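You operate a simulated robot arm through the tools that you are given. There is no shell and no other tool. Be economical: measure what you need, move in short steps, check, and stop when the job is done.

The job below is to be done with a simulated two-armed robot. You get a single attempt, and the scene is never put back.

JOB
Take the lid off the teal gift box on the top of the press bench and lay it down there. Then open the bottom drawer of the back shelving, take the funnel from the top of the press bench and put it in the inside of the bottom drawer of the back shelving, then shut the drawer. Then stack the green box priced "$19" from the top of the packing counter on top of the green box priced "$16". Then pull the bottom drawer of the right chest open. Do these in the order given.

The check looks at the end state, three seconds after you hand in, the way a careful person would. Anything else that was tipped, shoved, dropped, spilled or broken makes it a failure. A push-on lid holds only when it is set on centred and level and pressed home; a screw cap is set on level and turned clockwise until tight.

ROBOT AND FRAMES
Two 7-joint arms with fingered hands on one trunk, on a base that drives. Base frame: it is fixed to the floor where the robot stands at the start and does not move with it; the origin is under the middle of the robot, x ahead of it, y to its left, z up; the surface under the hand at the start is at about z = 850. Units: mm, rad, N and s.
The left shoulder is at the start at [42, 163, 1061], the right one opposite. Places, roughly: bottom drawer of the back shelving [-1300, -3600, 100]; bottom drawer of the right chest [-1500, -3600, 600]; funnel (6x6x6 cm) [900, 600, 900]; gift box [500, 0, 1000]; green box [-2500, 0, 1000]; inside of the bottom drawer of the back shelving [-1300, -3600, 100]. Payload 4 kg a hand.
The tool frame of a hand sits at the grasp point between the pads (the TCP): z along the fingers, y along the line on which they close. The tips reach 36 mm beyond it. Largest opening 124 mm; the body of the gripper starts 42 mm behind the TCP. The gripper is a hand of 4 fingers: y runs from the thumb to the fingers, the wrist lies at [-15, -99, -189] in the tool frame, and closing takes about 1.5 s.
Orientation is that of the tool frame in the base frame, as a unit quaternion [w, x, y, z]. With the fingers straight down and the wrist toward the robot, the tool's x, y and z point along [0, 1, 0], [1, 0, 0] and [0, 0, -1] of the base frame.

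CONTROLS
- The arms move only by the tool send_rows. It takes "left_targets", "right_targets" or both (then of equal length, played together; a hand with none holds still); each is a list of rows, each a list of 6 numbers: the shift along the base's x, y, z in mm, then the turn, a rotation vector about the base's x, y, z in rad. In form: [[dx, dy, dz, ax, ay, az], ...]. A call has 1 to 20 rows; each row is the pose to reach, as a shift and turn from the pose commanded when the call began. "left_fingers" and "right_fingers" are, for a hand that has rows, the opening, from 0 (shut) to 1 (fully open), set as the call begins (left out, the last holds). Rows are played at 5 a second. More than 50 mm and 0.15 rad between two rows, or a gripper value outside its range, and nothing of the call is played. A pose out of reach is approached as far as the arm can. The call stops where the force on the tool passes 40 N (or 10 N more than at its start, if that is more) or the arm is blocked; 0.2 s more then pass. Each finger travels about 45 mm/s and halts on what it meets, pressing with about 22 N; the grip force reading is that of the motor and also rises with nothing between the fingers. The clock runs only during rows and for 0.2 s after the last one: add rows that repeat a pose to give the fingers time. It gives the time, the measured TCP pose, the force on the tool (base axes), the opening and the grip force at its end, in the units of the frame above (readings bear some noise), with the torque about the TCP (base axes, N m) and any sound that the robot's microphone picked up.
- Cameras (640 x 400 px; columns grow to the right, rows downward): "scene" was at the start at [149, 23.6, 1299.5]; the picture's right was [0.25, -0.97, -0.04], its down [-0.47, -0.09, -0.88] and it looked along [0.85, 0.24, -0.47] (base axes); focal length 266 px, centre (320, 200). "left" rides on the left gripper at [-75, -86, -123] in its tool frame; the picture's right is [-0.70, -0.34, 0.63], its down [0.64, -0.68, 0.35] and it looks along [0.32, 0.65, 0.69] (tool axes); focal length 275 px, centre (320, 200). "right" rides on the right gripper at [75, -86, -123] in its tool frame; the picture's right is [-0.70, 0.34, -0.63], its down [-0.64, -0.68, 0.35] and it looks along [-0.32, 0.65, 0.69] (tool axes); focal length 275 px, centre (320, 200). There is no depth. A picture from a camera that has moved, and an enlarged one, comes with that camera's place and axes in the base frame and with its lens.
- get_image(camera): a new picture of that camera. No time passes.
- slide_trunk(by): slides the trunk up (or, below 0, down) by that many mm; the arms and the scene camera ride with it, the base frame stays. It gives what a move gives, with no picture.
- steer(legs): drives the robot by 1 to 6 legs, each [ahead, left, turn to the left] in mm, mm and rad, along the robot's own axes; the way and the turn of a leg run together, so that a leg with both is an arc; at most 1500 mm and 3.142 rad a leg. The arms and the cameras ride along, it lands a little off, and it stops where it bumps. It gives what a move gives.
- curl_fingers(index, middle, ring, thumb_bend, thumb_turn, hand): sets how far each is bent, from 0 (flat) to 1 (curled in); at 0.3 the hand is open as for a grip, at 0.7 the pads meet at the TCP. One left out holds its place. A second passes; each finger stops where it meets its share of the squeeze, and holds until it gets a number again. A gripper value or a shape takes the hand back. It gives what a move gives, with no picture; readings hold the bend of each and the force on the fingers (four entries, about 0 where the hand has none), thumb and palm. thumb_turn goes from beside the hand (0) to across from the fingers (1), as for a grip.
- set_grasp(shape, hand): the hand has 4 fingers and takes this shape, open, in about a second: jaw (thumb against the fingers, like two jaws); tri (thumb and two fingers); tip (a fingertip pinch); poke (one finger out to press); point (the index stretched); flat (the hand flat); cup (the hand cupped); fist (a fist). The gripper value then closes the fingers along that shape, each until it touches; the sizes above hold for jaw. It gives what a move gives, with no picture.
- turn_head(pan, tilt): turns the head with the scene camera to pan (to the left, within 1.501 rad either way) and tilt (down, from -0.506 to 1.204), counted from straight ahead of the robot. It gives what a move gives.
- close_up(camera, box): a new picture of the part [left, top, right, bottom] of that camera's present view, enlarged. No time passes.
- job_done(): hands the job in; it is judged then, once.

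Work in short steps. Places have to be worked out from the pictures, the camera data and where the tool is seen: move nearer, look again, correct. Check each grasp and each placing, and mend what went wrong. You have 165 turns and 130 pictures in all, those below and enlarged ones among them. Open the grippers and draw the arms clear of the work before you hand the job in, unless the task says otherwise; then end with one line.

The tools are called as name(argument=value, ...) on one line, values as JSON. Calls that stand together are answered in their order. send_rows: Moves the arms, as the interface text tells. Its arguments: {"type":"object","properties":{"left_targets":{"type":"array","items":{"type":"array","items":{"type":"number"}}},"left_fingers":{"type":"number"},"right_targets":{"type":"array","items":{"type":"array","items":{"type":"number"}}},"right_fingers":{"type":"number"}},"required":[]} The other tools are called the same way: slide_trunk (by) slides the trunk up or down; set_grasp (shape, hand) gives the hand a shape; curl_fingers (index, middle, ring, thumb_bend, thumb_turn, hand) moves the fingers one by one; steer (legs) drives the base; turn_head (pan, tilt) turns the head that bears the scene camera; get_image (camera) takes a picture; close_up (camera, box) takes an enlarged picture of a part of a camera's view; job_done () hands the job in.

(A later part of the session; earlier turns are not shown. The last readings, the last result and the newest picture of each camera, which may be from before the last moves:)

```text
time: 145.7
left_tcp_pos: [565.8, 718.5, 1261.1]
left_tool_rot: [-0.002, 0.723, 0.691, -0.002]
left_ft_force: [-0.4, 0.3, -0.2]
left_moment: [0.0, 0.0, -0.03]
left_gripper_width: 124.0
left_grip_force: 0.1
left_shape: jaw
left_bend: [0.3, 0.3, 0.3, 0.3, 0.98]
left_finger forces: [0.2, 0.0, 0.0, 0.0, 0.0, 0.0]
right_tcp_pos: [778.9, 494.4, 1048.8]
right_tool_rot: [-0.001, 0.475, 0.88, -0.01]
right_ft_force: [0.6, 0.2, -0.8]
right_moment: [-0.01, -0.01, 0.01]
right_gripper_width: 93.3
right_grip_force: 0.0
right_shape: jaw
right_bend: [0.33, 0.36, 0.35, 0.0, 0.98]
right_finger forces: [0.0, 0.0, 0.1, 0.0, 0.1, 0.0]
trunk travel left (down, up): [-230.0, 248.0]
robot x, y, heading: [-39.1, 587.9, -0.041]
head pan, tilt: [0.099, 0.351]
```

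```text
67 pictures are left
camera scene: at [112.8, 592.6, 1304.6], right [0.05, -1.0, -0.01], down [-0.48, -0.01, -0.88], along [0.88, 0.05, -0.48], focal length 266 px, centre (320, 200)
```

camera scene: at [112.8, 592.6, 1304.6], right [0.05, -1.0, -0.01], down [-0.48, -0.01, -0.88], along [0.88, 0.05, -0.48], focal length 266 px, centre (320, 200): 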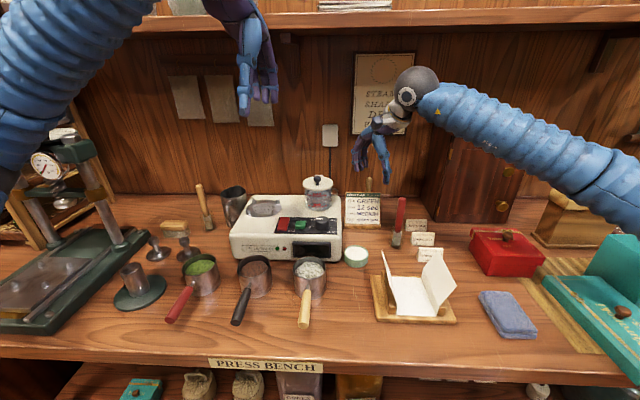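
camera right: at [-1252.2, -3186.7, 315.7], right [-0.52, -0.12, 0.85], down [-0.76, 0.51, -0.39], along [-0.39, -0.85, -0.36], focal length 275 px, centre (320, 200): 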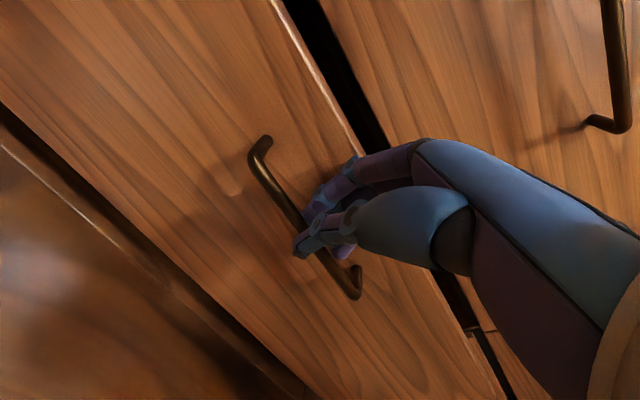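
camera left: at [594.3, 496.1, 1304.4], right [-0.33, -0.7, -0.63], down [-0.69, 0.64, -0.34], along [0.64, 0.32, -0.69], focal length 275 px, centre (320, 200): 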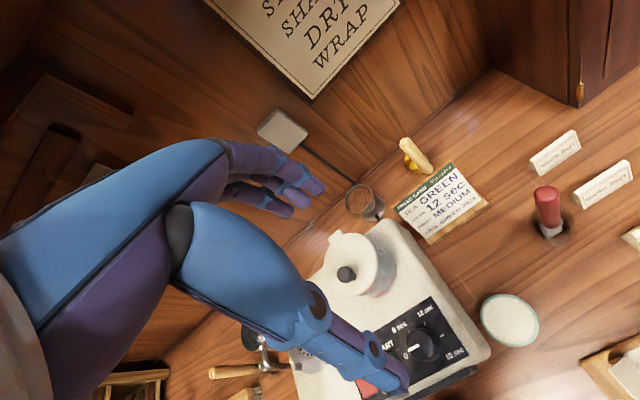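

I go over the funnel at this height and look with the right camera.

send_rows(right_targets=[[30, 20, 0, 0, 0, 0], [60, 45, 0, 0, 0, 0], [90, 75, 0, 0, 0, 0], [116, 113, 0, 0, 0, 0], [116, 113, 0, 0, 0, 0]])

get_image(camera="right")

close_up(camera="scene", box=[260, 60, 460, 230])

```text
time: 146.9
left_tcp_pos: [565.2, 717.0, 1261.1]
left_tool_rot: [-0.001, 0.723, 0.691, -0.001]
left_ft_force: [-0.7, 0.1, -0.4]
left_moment: [0.01, 0.01, -0.03]
left_gripper_width: 123.9
left_grip_force: 0.1
left_shape: jaw
left_bend: [0.3, 0.3, 0.3, 0.3, 0.98]
left_finger forces: [0.0, 0.0, 0.0, 0.1, 0.0, 0.0]
right_tcp_pos: [893.7, 606.6, 1047.9]
right_tool_rot: [-0.002, 0.475, 0.88, -0.01]
right_ft_force: [-0.2, 0.8, -0.2]
right_moment: [0.0, 0.0, -0.02]
right_gripper_width: 93.2
right_grip_force: 0.0
right_shape: jaw
right_bend: [0.33, 0.36, 0.35, 0.0, 0.98]
right_finger forces: [0.0, 0.0, 0.0, 0.0, 0.0, 0.1]
trunk travel left (down, up): [-230.0, 248.0]
robot x, y, heading: [-38.8, 590.1, -0.049]
head pan, tilt: [0.099, 0.351]
```

```text
66 pictures are left
camera right: at [782.5, 625.1, 1171.8], right [0.67, -0.39, 0.63], down [-0.22, -0.92, -0.33], along [0.71, 0.08, -0.7], focal length 275 px, centre (320, 200)
```

right: 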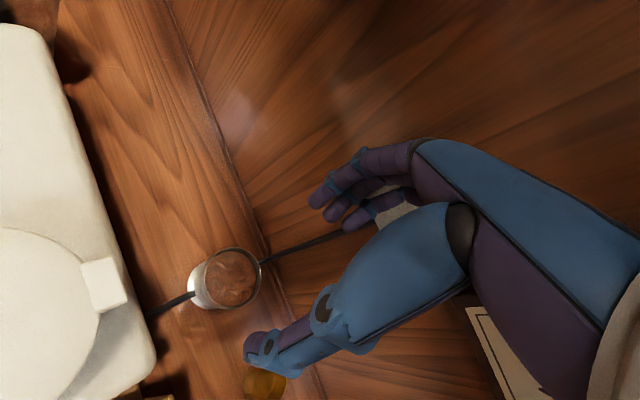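

```text
2.35 times, centred on (360, 145) of scene
camera zoom: at [112.4, 591.1, 1304.6], right [0.05, -1.0, -0.02], down [-0.48, -0.01, -0.88], along [0.88, 0.06, -0.48], focal length 626 px, centre (226, 329)
```

zoom: 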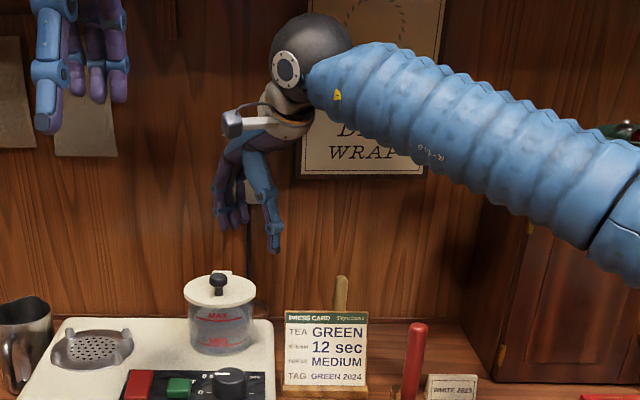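

Funnel is confirmed at (896,610), directly under the hand. I descend around it.

send_rows(right_targets=[[2, 2, -35, 0, 0, 0], [2, 2, -70, 0, 0, 0], [2, 2, -105, 0, 0, 0], [2, 2, -130, 0, 0, 0], [2, 2, -154, 0, 0, 0], [2, 2, -154, 0, 0, 0]])

get_image(camera="right")

```text
time: 148.3
left_tcp_pos: [565.0, 719.7, 1262.2]
left_tool_rot: [-0.002, 0.723, 0.691, -0.001]
left_ft_force: [-0.1, -0.5, -0.2]
left_moment: [-0.01, -0.04, -0.02]
left_gripper_width: 124.3
left_grip_force: 0.0
left_shape: jaw
left_bend: [0.3, 0.3, 0.3, 0.3, 0.98]
left_finger forces: [0.1, 0.1, 0.0, 0.0, 0.0, 0.1]
right_tcp_pos: [896.1, 609.8, 895.9]
right_tool_rot: [-0.001, 0.475, 0.88, -0.009]
right_ft_force: [0.7, -0.6, -0.4]
right_moment: [0.02, 0.01, -0.01]
right_gripper_width: 93.3
right_grip_force: 0.1
right_shape: jaw
right_bend: [0.33, 0.36, 0.35, 0.0, 0.98]
right_finger forces: [0.0, 0.0, 0.0, 0.0, 0.1, 0.1]
trunk travel left (down, up): [-230.0, 248.0]
robot x, y, heading: [-36.1, 588.8, -0.046]
head pan, tilt: [0.099, 0.351]
```

```text
64 pictures are left
camera right: at [784.5, 627.7, 1019.0], right [0.67, -0.39, 0.63], down [-0.22, -0.92, -0.33], along [0.71, 0.08, -0.7], focal length 275 px, centre (320, 200)
```

right: 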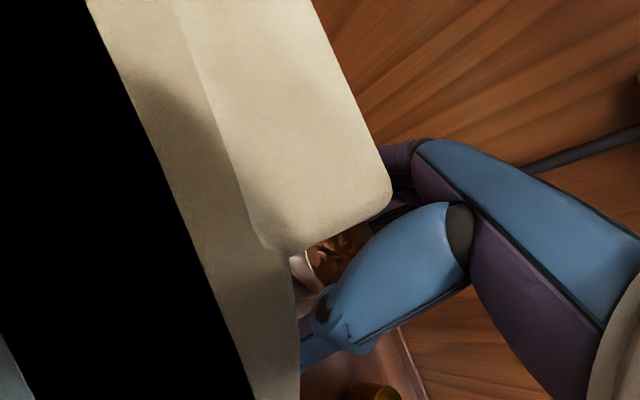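

The wrist camera is right over the tank lid; I check the scene for contact.

close_up(camera="scene", box=[240, 110, 420, 250])

```text
2.86 times, centred on (330, 180) of scene
camera zoom: at [112.3, 592.4, 1304.6], right [0.05, -1.0, -0.01], down [-0.48, -0.01, -0.88], along [0.88, 0.05, -0.48], focal length 760 px, centre (291, 257)
```

zoom: 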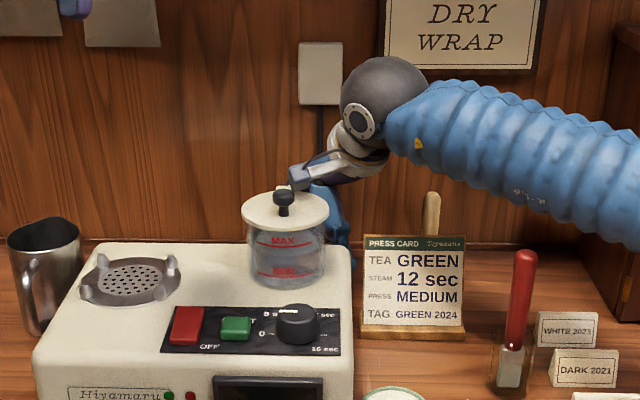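

The tank stands undisturbed. I close on the funnel.

send_rows(right_targets=[[0, 0, 0, 0, 0, 0], [0, 0, 0, 0, 0, 0], [0, 0, 0, 0, 0, 0], [0, 0, 0, 0, 0, 0], [0, 0, 0, 0, 0, 0], [0, 0, 0, 0, 0, 0], [0, 0, 0, 0, 0, 0], [0, 0, 0, 0, 0, 0]], right_fingers=0.15)

send_rows(right_targets=[[0, 0, 10, 0, 0, 0], [0, 0, 35, 0, 0, 0], [0, 0, 70, 0, 0, 0], [0, 0, 110, 0, 0, 0], [0, 0, 150, 0, 0, 0]])

get_image(camera="right")

close_up(camera="scene", box=[240, 70, 440, 250])

```text
time: 150.1
left_tcp_pos: [566.0, 719.1, 1261.6]
left_tool_rot: [-0.001, 0.723, 0.691, -0.001]
left_ft_force: [-0.2, 0.0, -0.2]
left_moment: [0.03, 0.04, 0.02]
left_gripper_width: 123.9
left_grip_force: 0.0
left_shape: jaw
left_bend: [0.3, 0.3, 0.3, 0.3, 0.98]
left_finger forces: [0.1, 0.0, 0.0, 0.0, 0.1, 0.0]
right_tcp_pos: [894.9, 609.1, 896.2]
right_tool_rot: [-0.001, 0.474, 0.88, -0.009]
right_ft_force: [1.7, 0.7, 5.5]
right_moment: [0.16, -0.3, 0.01]
right_gripper_width: 45.9
right_grip_force: 21.7
right_shape: jaw
right_bend: [0.46, 0.5, 0.55, 0.6, 1.0]
right_finger forces: [20.3, 8.2, 0.0, 0.1, 29.4, 0.0]
trunk travel left (down, up): [-230.0, 248.0]
robot x, y, heading: [-35.8, 590.3, -0.047]
head pan, tilt: [0.099, 0.351]
```

```text
time: 151.3
left_tcp_pos: [566.5, 717.8, 1261.8]
left_tool_rot: [-0.001, 0.723, 0.691, -0.002]
left_ft_force: [0.0, -0.2, 0.7]
left_moment: [0.0, -0.01, 0.0]
left_gripper_width: 124.1
left_grip_force: 0.1
left_shape: jaw
left_bend: [0.3, 0.3, 0.3, 0.3, 0.98]
left_finger forces: [0.0, 0.0, 0.1, 0.1, 0.0, 0.1]
right_tcp_pos: [895.9, 610.7, 1047.3]
right_tool_rot: [0.0, 0.475, 0.88, -0.01]
right_ft_force: [-0.4, -0.2, -1.1]
right_moment: [0.0, 0.06, 0.0]
right_gripper_width: 45.2
right_grip_force: 22.0
right_shape: jaw
right_bend: [0.46, 0.5, 0.55, 0.6, 1.0]
right_finger forces: [20.8, 7.1, 0.0, 0.0, 28.1, 0.0]
trunk travel left (down, up): [-230.0, 248.0]
robot x, y, heading: [-39.5, 589.6, -0.041]
head pan, tilt: [0.099, 0.351]
```

```text
62 pictures are left
camera right: at [785.5, 629.9, 1170.0], right [0.67, -0.39, 0.63], down [-0.22, -0.92, -0.33], along [0.71, 0.08, -0.7], focal length 275 px, centre (320, 200)
```

right: 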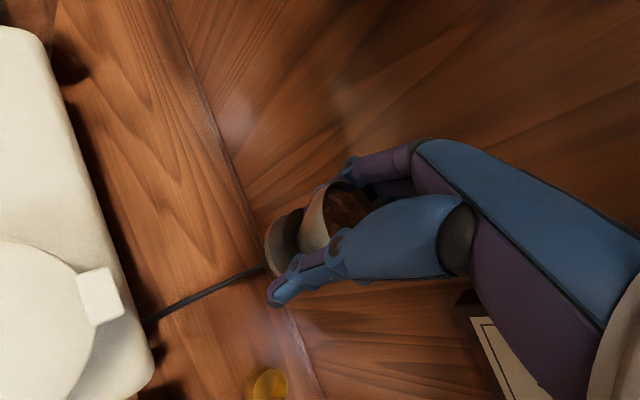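

```text
2.22 times, centred on (340, 160) of scene
camera zoom: at [111.9, 592.6, 1304.7], right [0.05, -1.0, -0.01], down [-0.48, -0.01, -0.88], along [0.88, 0.05, -0.48], focal length 591 px, centre (276, 289)
```

zoom: 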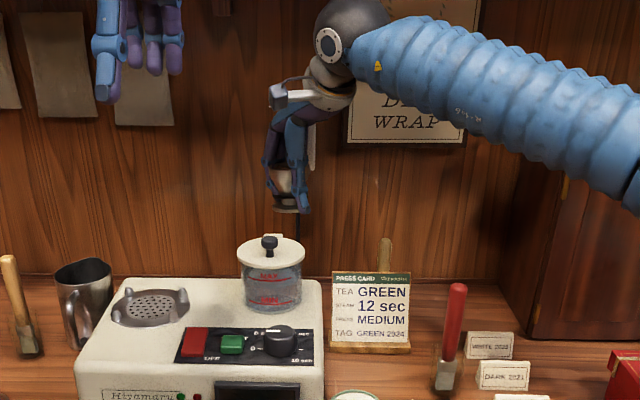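

The funnel is held. I withdraw by the same path, raise a bit, then back the base away.

send_rows(right_targets=[[-26, -38, 0, 0, 0, 0], [-56, -68, 0, 0, 0, 0], [-86, -93, 0, 0, 0, 0], [-116, -113, 0, 0, 0, 0], [-146, -118, 15, 0, 0, 0], [-180, -118, 30, 0, 0, -0.1], [-215, -118, 45, 0, 0, -0.2], [-250, -118, 60, 0, 0, -0.3]])

steer(legs=[[-180, 0, 0.045], [-20, -730, 0]])

get_image(camera="scene")

```text
time: 153.1
left_tcp_pos: [565.1, 719.3, 1262.4]
left_tool_rot: [-0.002, 0.723, 0.691, -0.001]
left_ft_force: [0.7, 0.1, 0.5]
left_moment: [0.0, 0.0, 0.02]
left_gripper_width: 123.9
left_grip_force: 0.0
left_shape: jaw
left_bend: [0.3, 0.3, 0.3, 0.3, 0.98]
left_finger forces: [0.1, 0.0, 0.1, 0.0, 0.0, 0.1]
right_tcp_pos: [647.0, 492.5, 1105.9]
right_tool_rot: [-0.002, 0.602, 0.799, -0.009]
right_ft_force: [0.0, -0.2, -0.5]
right_moment: [0.01, 0.03, 0.06]
right_gripper_width: 45.0
right_grip_force: 22.0
right_shape: jaw
right_bend: [0.46, 0.5, 0.55, 0.6, 1.0]
right_finger forces: [20.7, 7.2, 0.0, 0.0, 28.0, 0.0]
trunk travel left (down, up): [-230.0, 248.0]
robot x, y, heading: [-37.3, 586.6, -0.046]
head pan, tilt: [0.099, 0.351]
```

```text
time: 158.3
left_tcp_pos: [363.8, 0.5, 1261.9]
left_tool_rot: [-0.002, 0.705, 0.71, -0.002]
left_ft_force: [0.5, -0.4, -0.4]
left_moment: [0.01, 0.02, 0.04]
left_gripper_width: 123.8
left_grip_force: 0.1
left_shape: jaw
left_bend: [0.3, 0.3, 0.3, 0.3, 0.98]
left_finger forces: [0.1, 0.1, 0.0, 0.0, 0.0, 0.0]
right_tcp_pos: [456.7, -221.2, 1105.2]
right_tool_rot: [-0.002, 0.581, 0.814, -0.009]
right_ft_force: [-0.1, -0.9, -1.2]
right_moment: [0.04, 0.0, 0.02]
right_gripper_width: 45.2
right_grip_force: 22.5
right_shape: jaw
right_bend: [0.46, 0.5, 0.55, 0.6, 1.0]
right_finger forces: [20.8, 7.2, 0.1, 0.0, 27.9, 0.1]
trunk travel left (down, up): [-230.0, 248.0]
robot x, y, heading: [-233.2, -159.8, 0.007]
head pan, tilt: [0.099, 0.351]
```

```text
60 pictures are left
camera scene: at [-82.9, -148.4, 1304.5], right [0.11, -0.99, -0.02], down [-0.48, -0.04, -0.88], along [0.87, 0.1, -0.48], focal length 266 px, centre (320, 200)
```

scene: 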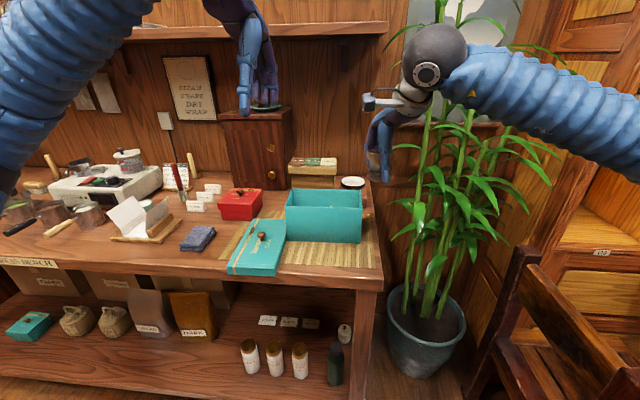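

Bench is in order, funnel in hand. I drive back to the back shelving.

steer(legs=[[-1215, -265, 0], [0, 0, -1.575], [1450, -40, 0], [200, 30, 0]])

turn_head(pan=0.0, tilt=0.5)

get_image(camera="scene")

```text
time: 176.2
left_tcp_pos: [-1311.9, -2631.4, 1260.6]
left_tool_rot: [-0.003, 1.0, -0.003, 0.0]
left_ft_force: [0.0, -0.2, 0.0]
left_moment: [0.0, 0.03, -0.02]
left_gripper_width: 124.0
left_grip_force: 0.1
left_shape: jaw
left_bend: [0.3, 0.3, 0.3, 0.3, 0.98]
left_finger forces: [0.0, 0.0, 0.0, 0.0, 0.0, 0.0]
right_tcp_pos: [-1534.9, -2720.7, 1104.5]
right_tool_rot: [-0.009, 0.987, 0.161, -0.005]
right_ft_force: [0.0, 0.1, -0.7]
right_moment: [0.04, 0.01, -0.02]
right_gripper_width: 44.4
right_grip_force: 22.1
right_shape: jaw
right_bend: [0.46, 0.51, 0.55, 0.6, 1.0]
right_finger forces: [20.3, 7.2, 0.0, 0.1, 27.0, 0.0]
trunk travel left (down, up): [-230.0, 248.0]
robot x, y, heading: [-1463.2, -2034.4, -1.576]
head pan, tilt: [0.099, 0.351]
```

```text
time: 176.9
left_tcp_pos: [-1312.6, -2629.6, 1262.9]
left_tool_rot: [-0.003, 1.0, -0.003, 0.001]
left_ft_force: [-0.2, 0.3, -0.2]
left_moment: [0.0, -0.03, -0.04]
left_gripper_width: 123.6
left_grip_force: 0.1
left_shape: jaw
left_bend: [0.3, 0.3, 0.3, 0.3, 0.98]
left_finger forces: [0.1, 0.0, 0.0, 0.0, 0.0, 0.0]
right_tcp_pos: [-1536.7, -2719.8, 1106.2]
right_tool_rot: [-0.009, 0.987, 0.16, -0.005]
right_ft_force: [-0.5, -0.7, -1.4]
right_moment: [0.01, 0.02, 0.01]
right_gripper_width: 44.0
right_grip_force: 22.1
right_shape: jaw
right_bend: [0.46, 0.51, 0.55, 0.6, 1.0]
right_finger forces: [20.2, 7.3, 0.0, 0.0, 27.0, 0.1]
trunk travel left (down, up): [-230.0, 248.0]
robot x, y, heading: [-1465.5, -2029.4, -1.571]
head pan, tilt: [0.0, 0.499]
```

```text
59 pictures are left
camera scene: at [-1466.4, -2178.5, 1291.3], right [-1.0, 0.0, 0.0], down [0.0, 0.6, -0.8], along [0.0, -0.8, -0.6], focal length 266 px, centre (320, 200)
```

scene: 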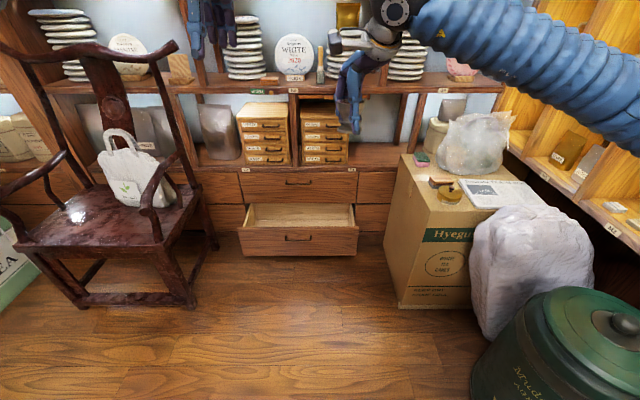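

close_up(camera="scene", box=[220, 90, 400, 270])

```text
2.22 times, centred on (310, 180) of scene
camera zoom: at [-1466.4, -2178.5, 1291.3], right [-1.0, 0.0, 0.0], down [0.0, 0.6, -0.8], along [0.0, -0.8, -0.6], focal length 591 px, centre (342, 244)
```

zoom: 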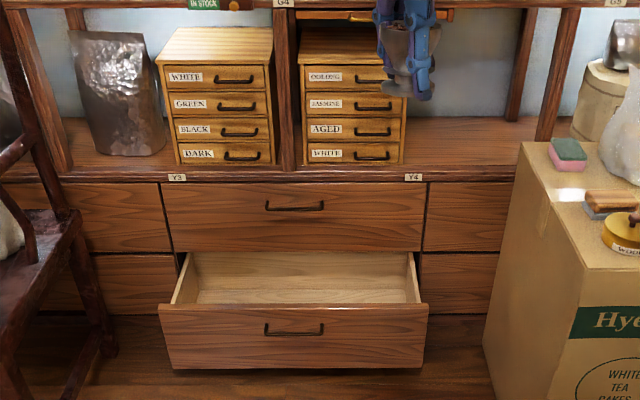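

The drawer is open ~190 mm, wide inside (x −1068…−1651), front top z≈300, floor ≈95–100. I'll place the funnel at about (−1490, −3370). First I lower the arm here in free space.

send_rows(right_targets=[[0, -15, -38, 0, 0, 0], [0, -30, -76, 0, 0, 0.03], [-5, -45, -114, 0, 0, 0.06], [-10, -60, -152, 0, 0, 0.09], [-15, -75, -190, 0, 0, 0.12], [-20, -90, -228, 0, 0, 0.15], [-25, -105, -266, 0, 0, 0.18], [-30, -120, -304, 0, 0, 0.21], [-35, -135, -342, 0, 0, 0.24], [-40, -150, -380, 0, 0, 0.27], [-45, -165, -418, 0, 0, 0.3], [-49, -180, -456, 0, 0, 0.33], [-49, -195, -500, 0, 0, 0.36], [-49, -195, -545, 0, 0, 0.38]])

get_image(camera="right")

```text
time: 179.9
left_tcp_pos: [-1312.5, -2630.3, 1261.4]
left_tool_rot: [-0.002, 1.0, -0.003, 0.0]
left_ft_force: [0.4, -0.1, 0.7]
left_moment: [-0.03, -0.01, -0.01]
left_gripper_width: 124.1
left_grip_force: 0.0
left_shape: jaw
left_bend: [0.3, 0.3, 0.3, 0.3, 0.98]
left_finger forces: [0.1, 0.1, 0.0, 0.1, 0.1, 0.0]
right_tcp_pos: [-1580.9, -2915.2, 562.5]
right_tool_rot: [-0.007, 0.939, 0.344, -0.007]
right_ft_force: [-0.3, 0.3, -1.0]
right_moment: [0.01, 0.01, 0.03]
right_gripper_width: 43.8
right_grip_force: 21.6
right_shape: jaw
right_bend: [0.46, 0.51, 0.55, 0.6, 1.0]
right_finger forces: [20.2, 7.1, 0.0, 0.0, 26.4, 0.0]
trunk travel left (down, up): [-230.0, 248.0]
robot x, y, heading: [-1465.6, -2031.2, -1.572]
head pan, tilt: [0.0, 0.499]
```

```text
57 pictures are left
camera right: at [-1577.0, -2800.6, 685.8], right [-0.3, -0.71, 0.63], down [-0.94, 0.11, -0.33], along [0.17, -0.69, -0.7], focal length 275 px, centre (320, 200)
```

right: 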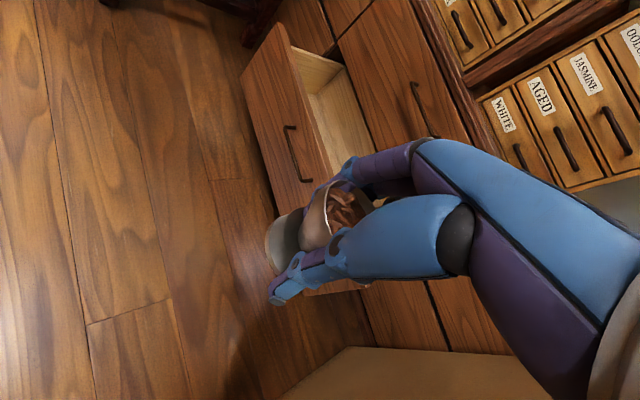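

Reached well. I drive the base so the hand comes over the open drawer.

steer(legs=[[200, 91, 0], [245, 0, 0]])

turn_head(pan=-0.15, tilt=0.7)

get_image(camera="scene")

get_image(camera="right")

```text
time: 183.0
left_tcp_pos: [-1223.0, -3078.1, 1259.4]
left_tool_rot: [-0.003, 1.0, -0.003, 0.0]
left_ft_force: [0.0, 0.5, -0.3]
left_moment: [0.04, 0.04, 0.05]
left_gripper_width: 123.9
left_grip_force: 0.0
left_shape: jaw
left_bend: [0.3, 0.3, 0.3, 0.3, 0.98]
left_finger forces: [0.1, 0.0, 0.1, 0.1, 0.0, 0.2]
right_tcp_pos: [-1493.5, -3361.8, 562.1]
right_tool_rot: [-0.008, 0.939, 0.343, -0.006]
right_ft_force: [-0.4, -0.6, -0.3]
right_moment: [0.03, 0.01, -0.02]
right_gripper_width: 44.2
right_grip_force: 21.5
right_shape: jaw
right_bend: [0.46, 0.51, 0.55, 0.6, 1.0]
right_finger forces: [20.1, 7.1, 0.0, 0.0, 26.6, 0.0]
trunk travel left (down, up): [-230.0, 248.0]
robot x, y, heading: [-1373.8, -2481.5, -1.578]
head pan, tilt: [0.0, 0.499]
```

```text
time: 183.7
left_tcp_pos: [-1223.3, -3076.0, 1261.8]
left_tool_rot: [-0.002, 1.0, -0.004, 0.001]
left_ft_force: [0.5, -0.1, -0.5]
left_moment: [0.0, -0.01, 0.0]
left_gripper_width: 123.8
left_grip_force: 0.0
left_shape: jaw
left_bend: [0.3, 0.3, 0.3, 0.3, 0.98]
left_finger forces: [0.1, 0.1, 0.0, 0.0, 0.1, 0.0]
right_tcp_pos: [-1492.6, -3359.8, 562.7]
right_tool_rot: [-0.008, 0.939, 0.343, -0.006]
right_ft_force: [0.0, -0.3, -0.1]
right_moment: [0.03, 0.03, -0.01]
right_gripper_width: 43.9
right_grip_force: 22.0
right_shape: jaw
right_bend: [0.46, 0.51, 0.55, 0.6, 1.0]
right_finger forces: [20.3, 7.2, 0.0, 0.0, 26.5, 0.0]
trunk travel left (down, up): [-230.0, 248.0]
robot x, y, heading: [-1380.0, -2478.2, -1.578]
head pan, tilt: [-0.15, 0.7]
```

```text
56 pictures are left
camera scene: at [-1390.0, -2615.4, 1274.8], right [-0.99, 0.15, 0.02], down [0.1, 0.74, -0.66], along [-0.12, -0.65, -0.75], focal length 266 px, centre (320, 200)
```

scene: 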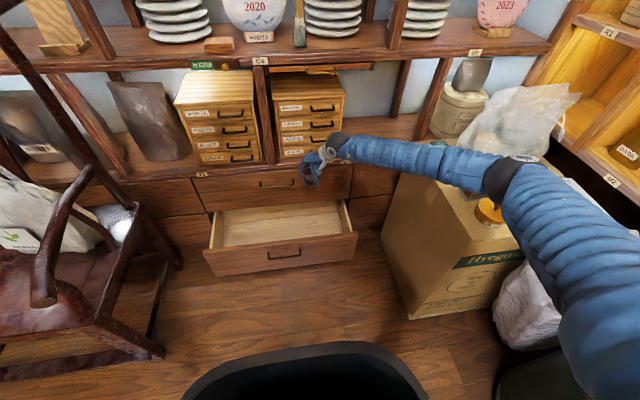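

```text
55 pictures are left
camera right: at [-1488.9, -3246.2, 685.9], right [-0.3, -0.71, 0.63], down [-0.94, 0.11, -0.33], along [0.16, -0.69, -0.7], focal length 275 px, centre (320, 200)
```

right: 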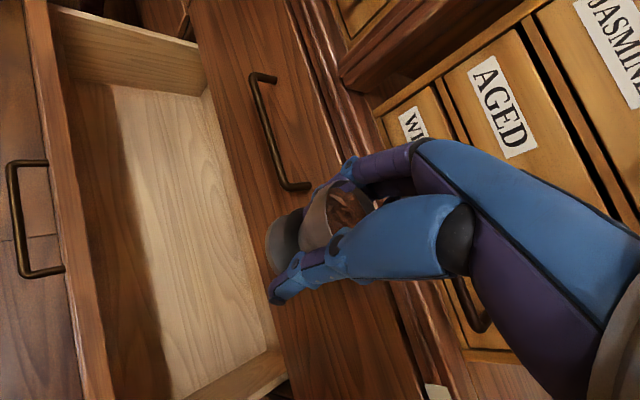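

Elbow and forearm have clearance. I lower the trunk 200 mm, leaving the funnel just above the drawer rim.

slide_trunk(by=-200)

send_rows(right_targets=[[0, -5, 5, 0.08, 0.07, 0], [0, -10, 5, 0.153, 0.129, 0], [0, -10, 5, 0.153, 0.129, 0]])

get_image(camera="scene")

get_image(camera="right")

```text
time: 186.0
left_tcp_pos: [-1272.2, -3062.3, 1098.2]
left_tool_rot: [0.03, 0.999, 0.014, 0.014]
left_ft_force: [1.5, -0.7, 0.2]
left_moment: [0.11, 0.2, -0.02]
left_gripper_width: 123.9
left_grip_force: 0.1
left_shape: jaw
left_bend: [0.3, 0.3, 0.3, 0.3, 0.97]
left_finger forces: [0.0, 0.0, 0.1, 0.0, 0.1, 0.0]
right_tcp_pos: [-1518.1, -3402.7, 441.0]
right_tool_rot: [0.049, 0.939, 0.34, 0.001]
right_ft_force: [20.1, 111.6, 28.6]
right_moment: [-4.35, -0.13, 3.19]
right_gripper_width: 44.2
right_grip_force: 21.4
right_shape: jaw
right_bend: [0.48, 0.53, 0.63, 0.59, 0.98]
right_finger forces: [20.3, 33.7, 116.3, 0.0, 40.6, 0.0]
trunk travel left (down, up): [-41.0, 437.0]
robot x, y, heading: [-1382.2, -2495.0, -1.554]
head pan, tilt: [-0.15, 0.7]
stopped: the arm was blocked; the commanded pose is now the measured one
```

```text
time: 186.4
left_tcp_pos: [-1335.4, -3066.8, 1098.1]
left_tool_rot: [0.038, 0.998, 0.03, 0.038]
left_ft_force: [1.8, -1.2, 0.7]
left_moment: [0.1, 0.21, -0.04]
left_gripper_width: 124.1
left_grip_force: 0.0
left_shape: jaw
left_bend: [0.3, 0.3, 0.3, 0.3, 0.98]
left_finger forces: [0.0, 0.1, 0.1, 0.0, 0.0, 0.0]
right_tcp_pos: [-1526.0, -3404.0, 431.1]
right_tool_rot: [0.033, 0.952, 0.295, 0.07]
right_ft_force: [45.4, 184.5, 37.1]
right_moment: [-5.8, 0.57, 4.76]
right_gripper_width: 44.3
right_grip_force: 21.7
right_shape: jaw
right_bend: [0.51, 0.58, 0.69, 0.57, 0.95]
right_finger forces: [16.8, 79.0, 163.4, 0.0, 55.0, 0.1]
trunk travel left (down, up): [-41.0, 437.0]
robot x, y, heading: [-1377.5, -2496.0, -1.543]
head pan, tilt: [-0.15, 0.7]
stopped in row 1 (left hand): the arm was blocked; the commanded pose is now the measured one
```

```text
54 pictures are left
camera scene: at [-1285.4, -2728.0, 1037.7], right [-0.98, 0.11, 0.16], down [0.03, 0.9, -0.44], along [-0.19, -0.43, -0.88], focal length 266 px, centre (320, 200)
```

scene: 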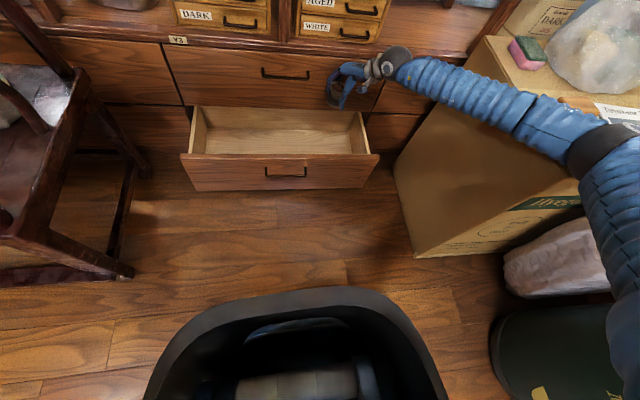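

```text
53 pictures are left
camera right: at [-1530.9, -3286.8, 552.8], right [-0.48, -0.66, 0.58], down [-0.85, 0.19, -0.49], along [0.21, -0.73, -0.65], focal length 275 px, centre (320, 200)
```

right: 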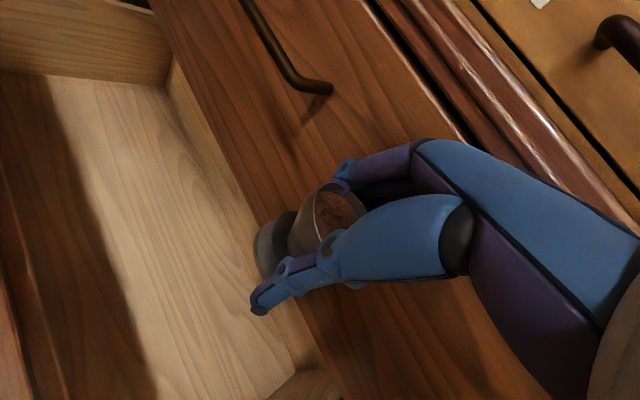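

The arm pressed against something (bending torso pushed the hand into the upper drawer face, elbow near the carton). I back off at once.

steer(legs=[[-120, 0, 0]])

get_image(camera="scene")

get_image(camera="right")

```text
time: 187.1
left_tcp_pos: [-1381.8, -3116.0, 1069.4]
left_tool_rot: [0.04, 0.99, 0.106, 0.079]
left_ft_force: [7.2, -2.1, 0.6]
left_moment: [0.24, 0.58, -0.08]
left_gripper_width: 124.0
left_grip_force: 0.1
left_shape: jaw
left_bend: [0.3, 0.3, 0.3, 0.3, 0.98]
left_finger forces: [0.1, 0.0, 0.0, 0.1, 0.0, 0.0]
right_tcp_pos: [-1510.6, -3406.4, 380.1]
right_tool_rot: [0.006, 0.964, 0.157, 0.214]
right_ft_force: [23.7, 156.3, 50.7]
right_moment: [-4.16, 0.47, 1.17]
right_gripper_width: 48.9
right_grip_force: 21.9
right_shape: jaw
right_bend: [0.54, 0.7, 0.71, 0.54, 0.92]
right_finger forces: [7.7, 164.8, 62.3, 0.0, 57.9, 0.1]
trunk travel left (down, up): [-41.0, 437.0]
robot x, y, heading: [-1363.9, -2497.5, -1.481]
head pan, tilt: [-0.15, 0.7]
stopped in leg 1: the robot was blocked; the commanded pose is now the measured one
```

```text
52 pictures are left
camera scene: at [-1206.6, -2725.7, 1035.7], right [-0.98, 0.05, 0.21], down [-0.05, 0.9, -0.43], along [-0.21, -0.43, -0.88], focal length 266 px, centre (320, 200)
```

scene: 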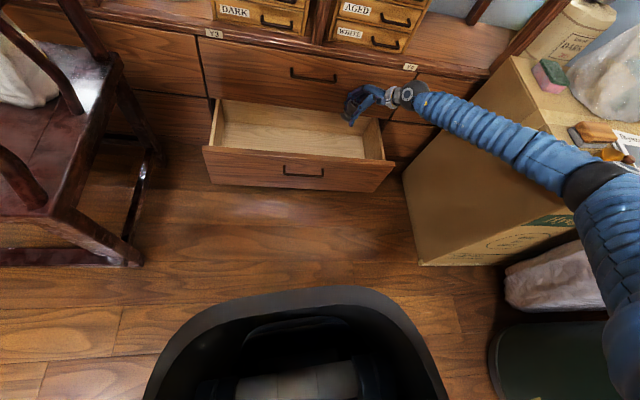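

```text
51 pictures are left
camera right: at [-1521.9, -3307.5, 514.7], right [-0.76, -0.57, 0.32], down [-0.62, 0.47, -0.63], along [0.21, -0.68, -0.71], focal length 275 px, centre (320, 200)
```

right: 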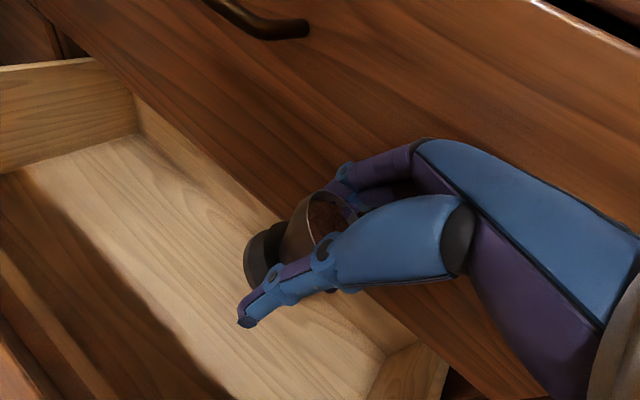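

The robot is strained with the elbow on the carton. I raise the trunk to relieve it.

slide_trunk(by=120)

get_image(camera="scene")

```text
time: 187.4
left_tcp_pos: [-1431.4, -3152.6, 1018.0]
left_tool_rot: [0.043, 0.978, 0.136, 0.154]
left_ft_force: [2.9, -1.7, 2.3]
left_moment: [0.19, 0.25, 0.02]
left_gripper_width: 124.1
left_grip_force: 0.0
left_shape: jaw
left_bend: [0.3, 0.3, 0.3, 0.3, 0.97]
left_finger forces: [0.0, 0.1, 0.0, 0.0, 0.1, 0.0]
right_tcp_pos: [-1568.5, -3395.6, 279.8]
right_tool_rot: [-0.035, 0.953, 0.012, 0.301]
right_ft_force: [5.1, 15.3, -2.0]
right_moment: [-0.19, 0.05, -0.05]
right_gripper_width: 41.1
right_grip_force: 22.2
right_shape: jaw
right_bend: [0.47, 0.56, 0.56, 0.6, 1.0]
right_finger forces: [19.7, 25.4, 0.0, 0.0, 28.5, 0.0]
trunk travel left (down, up): [-37.0, 440.0]
robot x, y, heading: [-1357.4, -2499.4, -1.486]
head pan, tilt: [-0.15, 0.7]
stopped: the arm was blocked; the commanded pose is now the measured one
```

```text
50 pictures are left
camera scene: at [-1201.8, -2732.2, 1028.2], right [-0.98, 0.05, 0.21], down [-0.04, 0.91, -0.42], along [-0.21, -0.42, -0.88], focal length 266 px, centre (320, 200)
```

scene: 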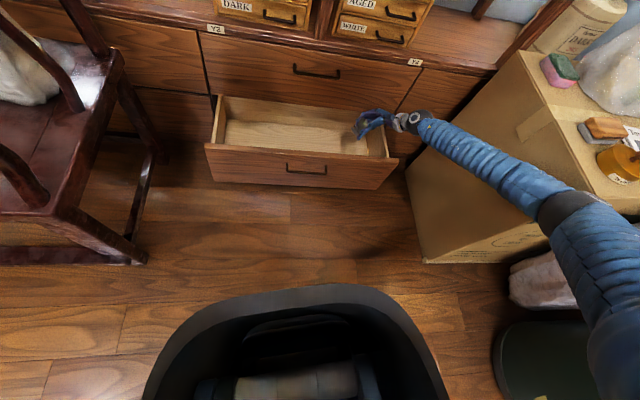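

Forces at the hand are now small but the torso is tilted by the arm leaning on the carton. I lift the right hand in steps to unload it.

send_rows(right_targets=[[0, 10, 30, 0, 0, 0], [0, 20, 60, 0, 0, 0], [0, 30, 90, 0, 0, 0], [0, 40, 120, 0, 0, 0], [0, 50, 150, 0, 0, 0]])

get_image(camera="scene")

```text
time: 187.7
left_tcp_pos: [-1462.1, -3230.4, 967.2]
left_tool_rot: [0.036, 0.955, 0.184, 0.231]
left_ft_force: [1.0, -0.4, -1.0]
left_moment: [-0.02, 0.02, 0.02]
left_gripper_width: 123.8
left_grip_force: 0.0
left_shape: jaw
left_bend: [0.3, 0.3, 0.3, 0.3, 0.97]
left_finger forces: [0.0, 0.0, 0.0, 0.0, 0.1, 0.0]
right_tcp_pos: [-1526.5, -3408.4, 191.0]
right_tool_rot: [-0.105, 0.898, -0.056, 0.423]
right_ft_force: [-1.0, 0.8, -1.5]
right_moment: [-0.02, 0.0, -0.04]
right_gripper_width: 41.7
right_grip_force: 22.4
right_shape: jaw
right_bend: [0.46, 0.54, 0.56, 0.61, 1.0]
right_finger forces: [20.4, 8.0, 0.0, 0.1, 24.1, 0.1]
trunk travel left (down, up): [-37.0, 440.0]
robot x, y, heading: [-1346.3, -2526.1, -1.425]
head pan, tilt: [-0.15, 0.7]
stopped in row 1 (right hand): the force on the tool passed its limit at 59 N (the readings are from after the stop); the commanded pose is now the measured one
```

```text
49 pictures are left
camera scene: at [-1237.0, -2756.7, 1023.7], right [-0.99, -0.01, 0.15], down [-0.07, 0.91, -0.42], along [-0.13, -0.42, -0.9], focal length 266 px, centre (320, 200)
```

scene: 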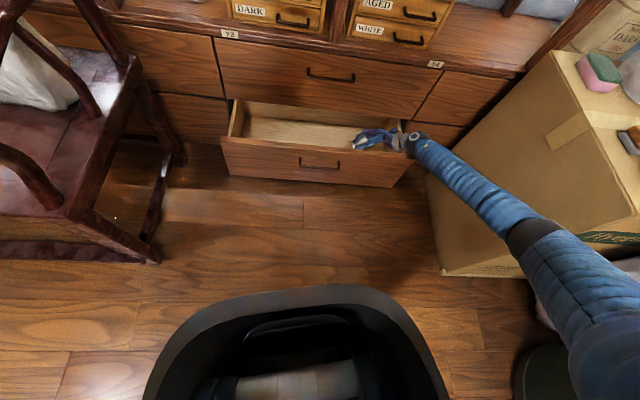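

Hand forces are ~0 and the hand (with funnel) is inside the drawer region. I wait with a still row to see whether the posture settles.

send_rows(left_targets=[[0, 0, 0, 0, 0, 0], [0, 0, 0, 0, 0, 0]])

get_image(camera="scene")

get_image(camera="right")

```text
time: 188.0
left_tcp_pos: [-1484.4, -3263.6, 954.9]
left_tool_rot: [0.023, 0.942, 0.227, 0.246]
left_ft_force: [0.1, 2.0, -2.0]
left_moment: [-0.22, -0.18, -0.12]
left_gripper_width: 123.8
left_grip_force: 0.1
left_shape: jaw
left_bend: [0.3, 0.3, 0.3, 0.3, 0.98]
left_finger forces: [0.0, 0.0, 0.0, 0.0, 0.0, 0.0]
right_tcp_pos: [-1492.4, -3471.0, 214.2]
right_tool_rot: [-0.09, 0.873, -0.046, 0.478]
right_ft_force: [0.2, 1.4, -1.6]
right_moment: [-0.02, -0.04, -0.09]
right_gripper_width: 41.3
right_grip_force: 21.7
right_shape: jaw
right_bend: [0.46, 0.53, 0.56, 0.61, 1.0]
right_finger forces: [19.6, 7.5, 0.1, 0.1, 24.2, 0.0]
trunk travel left (down, up): [-37.0, 440.0]
robot x, y, heading: [-1333.5, -2531.7, -1.378]
head pan, tilt: [-0.15, 0.7]
stopped in row 1 (left hand): the arm was blocked; the commanded pose is now the measured one
```

```text
48 pictures are left
camera scene: at [-1291.5, -2764.1, 1024.1], right [-1.0, -0.06, 0.07], down [-0.08, 0.9, -0.43], along [-0.04, -0.43, -0.9], focal length 266 px, centre (320, 200)
```

scene: 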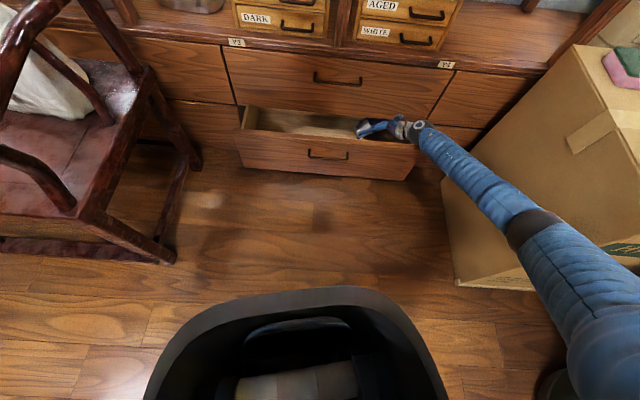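

```text
47 pictures are left
camera right: at [-1556.2, -3412.1, 357.3], right [-0.91, -0.29, -0.31], down [-0.06, 0.81, -0.58], along [0.42, -0.51, -0.75], focal length 275 px, centre (320, 200)
```

right: 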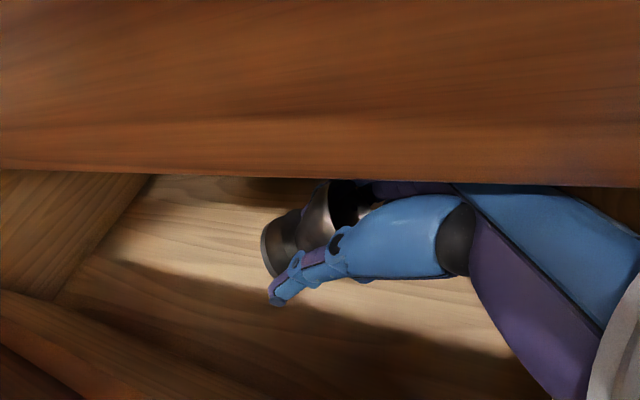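

The posture is returning to level. I let it settle once more before acting.

send_rows(right_targets=[[0, 0, 0, 0, 0, 0], [0, 0, 0, 0, 0, 0], [0, 0, 0, 0, 0, 0]])

get_image(camera="scene")

```text
time: 189.0
left_tcp_pos: [-1493.9, -3253.3, 937.5]
left_tool_rot: [0.021, 0.947, 0.205, 0.247]
left_ft_force: [1.2, 0.0, -0.4]
left_moment: [0.01, -0.01, 0.0]
left_gripper_width: 124.1
left_grip_force: 0.0
left_shape: jaw
left_bend: [0.3, 0.3, 0.3, 0.3, 0.97]
left_finger forces: [0.0, 0.0, 0.0, 0.1, 0.0, 0.0]
right_tcp_pos: [-1493.1, -3476.9, 208.1]
right_tool_rot: [-0.079, 0.885, -0.028, 0.458]
right_ft_force: [-5.7, 56.0, -27.1]
right_moment: [-5.31, -3.41, -6.13]
right_gripper_width: 41.5
right_grip_force: 22.1
right_shape: jaw
right_bend: [0.46, 0.53, 0.56, 0.61, 1.0]
right_finger forces: [19.5, 7.4, 0.1, 0.0, 24.1, 0.1]
trunk travel left (down, up): [-37.0, 440.0]
robot x, y, heading: [-1334.8, -2532.7, -1.379]
head pan, tilt: [-0.15, 0.7]
stopped in row 3 (right hand): the arm was blocked; the commanded pose is now the measured one
```

```text
46 pictures are left
camera scene: at [-1292.0, -2776.7, 1012.6], right [-1.0, -0.06, 0.07], down [-0.08, 0.91, -0.41], along [-0.04, -0.42, -0.91], focal length 266 px, centre (320, 200)
```

scene: 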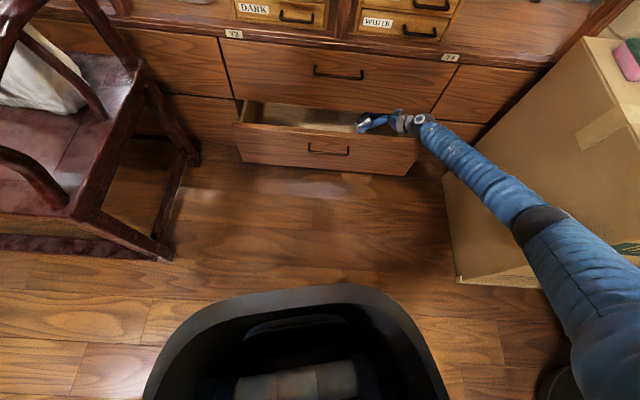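

Settled; the carton stands. The hand is pressed too deep, so I back the base slightly.

steer(legs=[[-60, 0, 0]])

get_image(camera="right")

get_image(camera="scene")

```text
time: 189.8
left_tcp_pos: [-1493.9, -3252.7, 931.1]
left_tool_rot: [0.02, 0.946, 0.206, 0.248]
left_ft_force: [-0.8, 0.9, 0.3]
left_moment: [0.01, -0.03, -0.01]
left_gripper_width: 124.1
left_grip_force: 0.1
left_shape: jaw
left_bend: [0.3, 0.3, 0.3, 0.3, 0.97]
left_finger forces: [0.0, 0.0, 0.0, 0.0, 0.0, 0.1]
right_tcp_pos: [-1492.0, -3477.1, 209.2]
right_tool_rot: [-0.079, 0.885, -0.027, 0.457]
right_ft_force: [-4.2, 66.6, -69.5]
right_moment: [-7.0, -8.07, -7.48]
right_gripper_width: 41.3
right_grip_force: 21.9
right_shape: jaw
right_bend: [0.46, 0.53, 0.56, 0.61, 1.0]
right_finger forces: [19.6, 7.5, 0.1, 0.1, 24.1, 0.0]
trunk travel left (down, up): [-37.0, 440.0]
robot x, y, heading: [-1334.9, -2527.8, -1.377]
head pan, tilt: [-0.15, 0.7]
stopped in leg 1: the robot was blocked; the commanded pose is now the measured one
```

```text
45 pictures are left
camera right: at [-1549.6, -3414.0, 353.3], right [-0.91, -0.32, -0.26], down [-0.11, 0.79, -0.61], along [0.4, -0.52, -0.75], focal length 275 px, centre (320, 200)
```

right: 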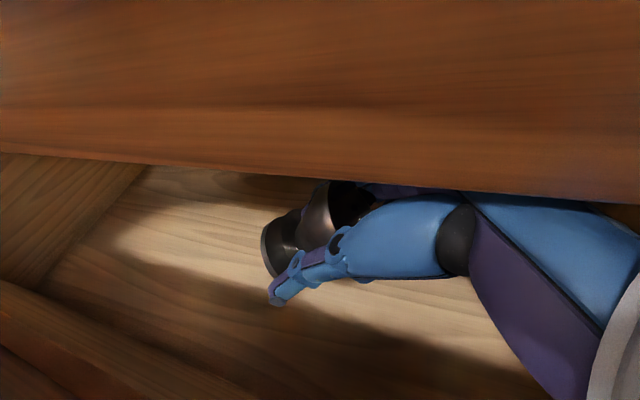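

```text
44 pictures are left
camera scene: at [-1293.3, -2775.4, 1010.6], right [-1.0, -0.06, 0.07], down [-0.08, 0.91, -0.41], along [-0.04, -0.41, -0.91], focal length 266 px, centre (320, 200)
```

scene: 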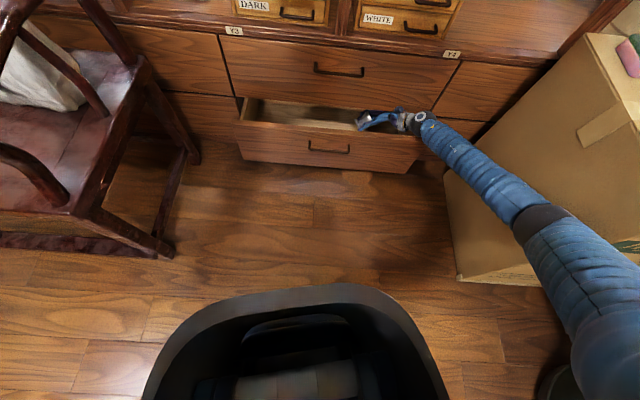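

The hand is caught between drawer front and the upper drawer as the drawer got pushed in. I move the hand toward me in small steps so it draws the drawer open again.

send_rows(right_targets=[[0, 5, -6, 0, 0, 0], [0, 12, -8, 0, 0, 0], [0, 20, -8, 0, 0, 0], [0, 30, -8, 0, 0, 0], [0, 40, -8, 0, 0, 0], [0, 55, -8, 0, 0, 0], [0, 70, -8, 0, 0, 0]])

get_image(camera="right")

```text
time: 190.0
left_tcp_pos: [-1494.8, -3253.0, 930.1]
left_tool_rot: [0.019, 0.946, 0.206, 0.25]
left_ft_force: [0.2, 0.0, -0.5]
left_moment: [0.01, 0.0, -0.02]
left_gripper_width: 123.9
left_grip_force: 0.1
left_shape: jaw
left_bend: [0.3, 0.3, 0.3, 0.3, 0.97]
left_finger forces: [0.1, 0.0, 0.0, 0.1, 0.1, 0.0]
right_tcp_pos: [-1491.0, -3476.0, 210.7]
right_tool_rot: [-0.079, 0.884, -0.025, 0.459]
right_ft_force: [-1.9, 73.4, -77.0]
right_moment: [-7.4, -8.66, -8.09]
right_gripper_width: 41.5
right_grip_force: 21.3
right_shape: jaw
right_bend: [0.46, 0.53, 0.56, 0.61, 1.0]
right_finger forces: [19.5, 7.4, 0.1, 0.0, 24.1, 0.0]
trunk travel left (down, up): [-37.0, 440.0]
robot x, y, heading: [-1333.6, -2525.1, -1.376]
head pan, tilt: [-0.15, 0.7]
stopped in row 1 (right hand): the force on the tool passed its limit at 191 N (the readings are from after the stop); the commanded pose is now the measured one
```

```text
43 pictures are left
camera right: at [-1549.7, -3413.4, 353.9], right [-0.91, -0.33, -0.26], down [-0.11, 0.79, -0.61], along [0.4, -0.52, -0.75], focal length 275 px, centre (320, 200)
```

right: 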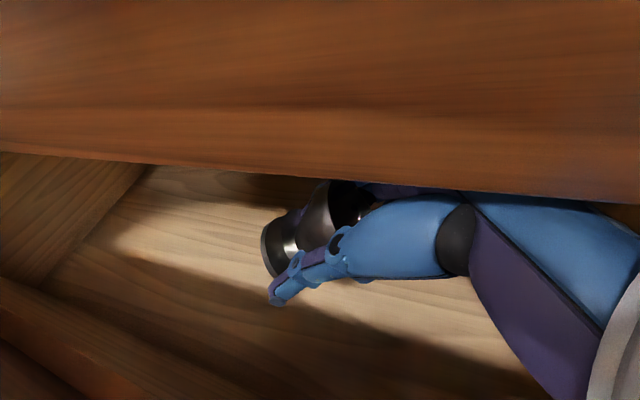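

The wrist sits across the drawer's right side panel. I try to slide the hand left into the drawer in tiny steps.

send_rows(right_targets=[[4, -2, -2, 0, 0, 0], [8, -2, -3, 0, 0, 0], [14, -2, -3, 0, 0, 0], [20, -2, -3, 0, 0, 0], [28, -2, -3, 0, 0, 0], [36, -2, -3, 0, 0, 0], [44, -2, -3, 0, 0, 0]])

close_up(camera="scene", box=[220, 60, 480, 200])

```text
time: 190.3
left_tcp_pos: [-1496.0, -3252.6, 930.3]
left_tool_rot: [0.019, 0.946, 0.205, 0.249]
left_ft_force: [0.2, -0.3, 0.1]
left_moment: [-0.02, -0.01, 0.02]
left_gripper_width: 123.9
left_grip_force: 0.1
left_shape: jaw
left_bend: [0.3, 0.3, 0.3, 0.3, 0.97]
left_finger forces: [0.1, 0.0, 0.0, 0.0, 0.1, 0.0]
right_tcp_pos: [-1491.7, -3475.3, 210.8]
right_tool_rot: [-0.08, 0.884, -0.022, 0.459]
right_ft_force: [12.4, 38.6, -64.7]
right_moment: [-4.21, -6.11, -4.38]
right_gripper_width: 41.4
right_grip_force: 22.4
right_shape: jaw
right_bend: [0.46, 0.53, 0.56, 0.61, 1.0]
right_finger forces: [19.4, 7.4, 0.2, 0.0, 24.1, 0.1]
trunk travel left (down, up): [-37.0, 440.0]
robot x, y, heading: [-1333.4, -2522.9, -1.375]
head pan, tilt: [-0.15, 0.7]
stopped in row 1 (right hand): the force on the tool passed its limit at 183 N (the readings are from after the stop); the commanded pose is now the measured one
```

```text
2.46 times, centred on (350, 130) of scene
camera zoom: at [-1296.5, -2776.0, 1010.4], right [-1.0, -0.06, 0.07], down [-0.08, 0.91, -0.41], along [-0.04, -0.41, -0.91], focal length 655 px, centre (246, 372)
```

zoom: 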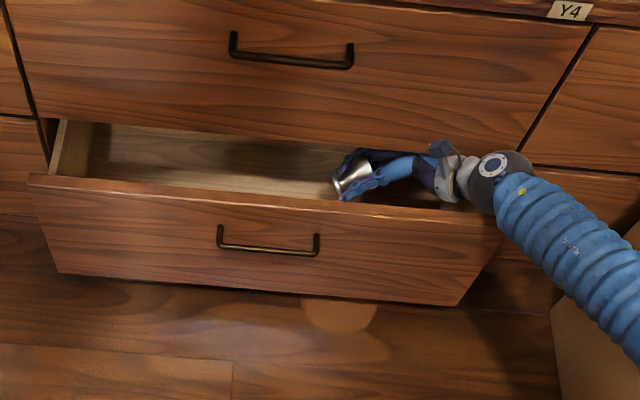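

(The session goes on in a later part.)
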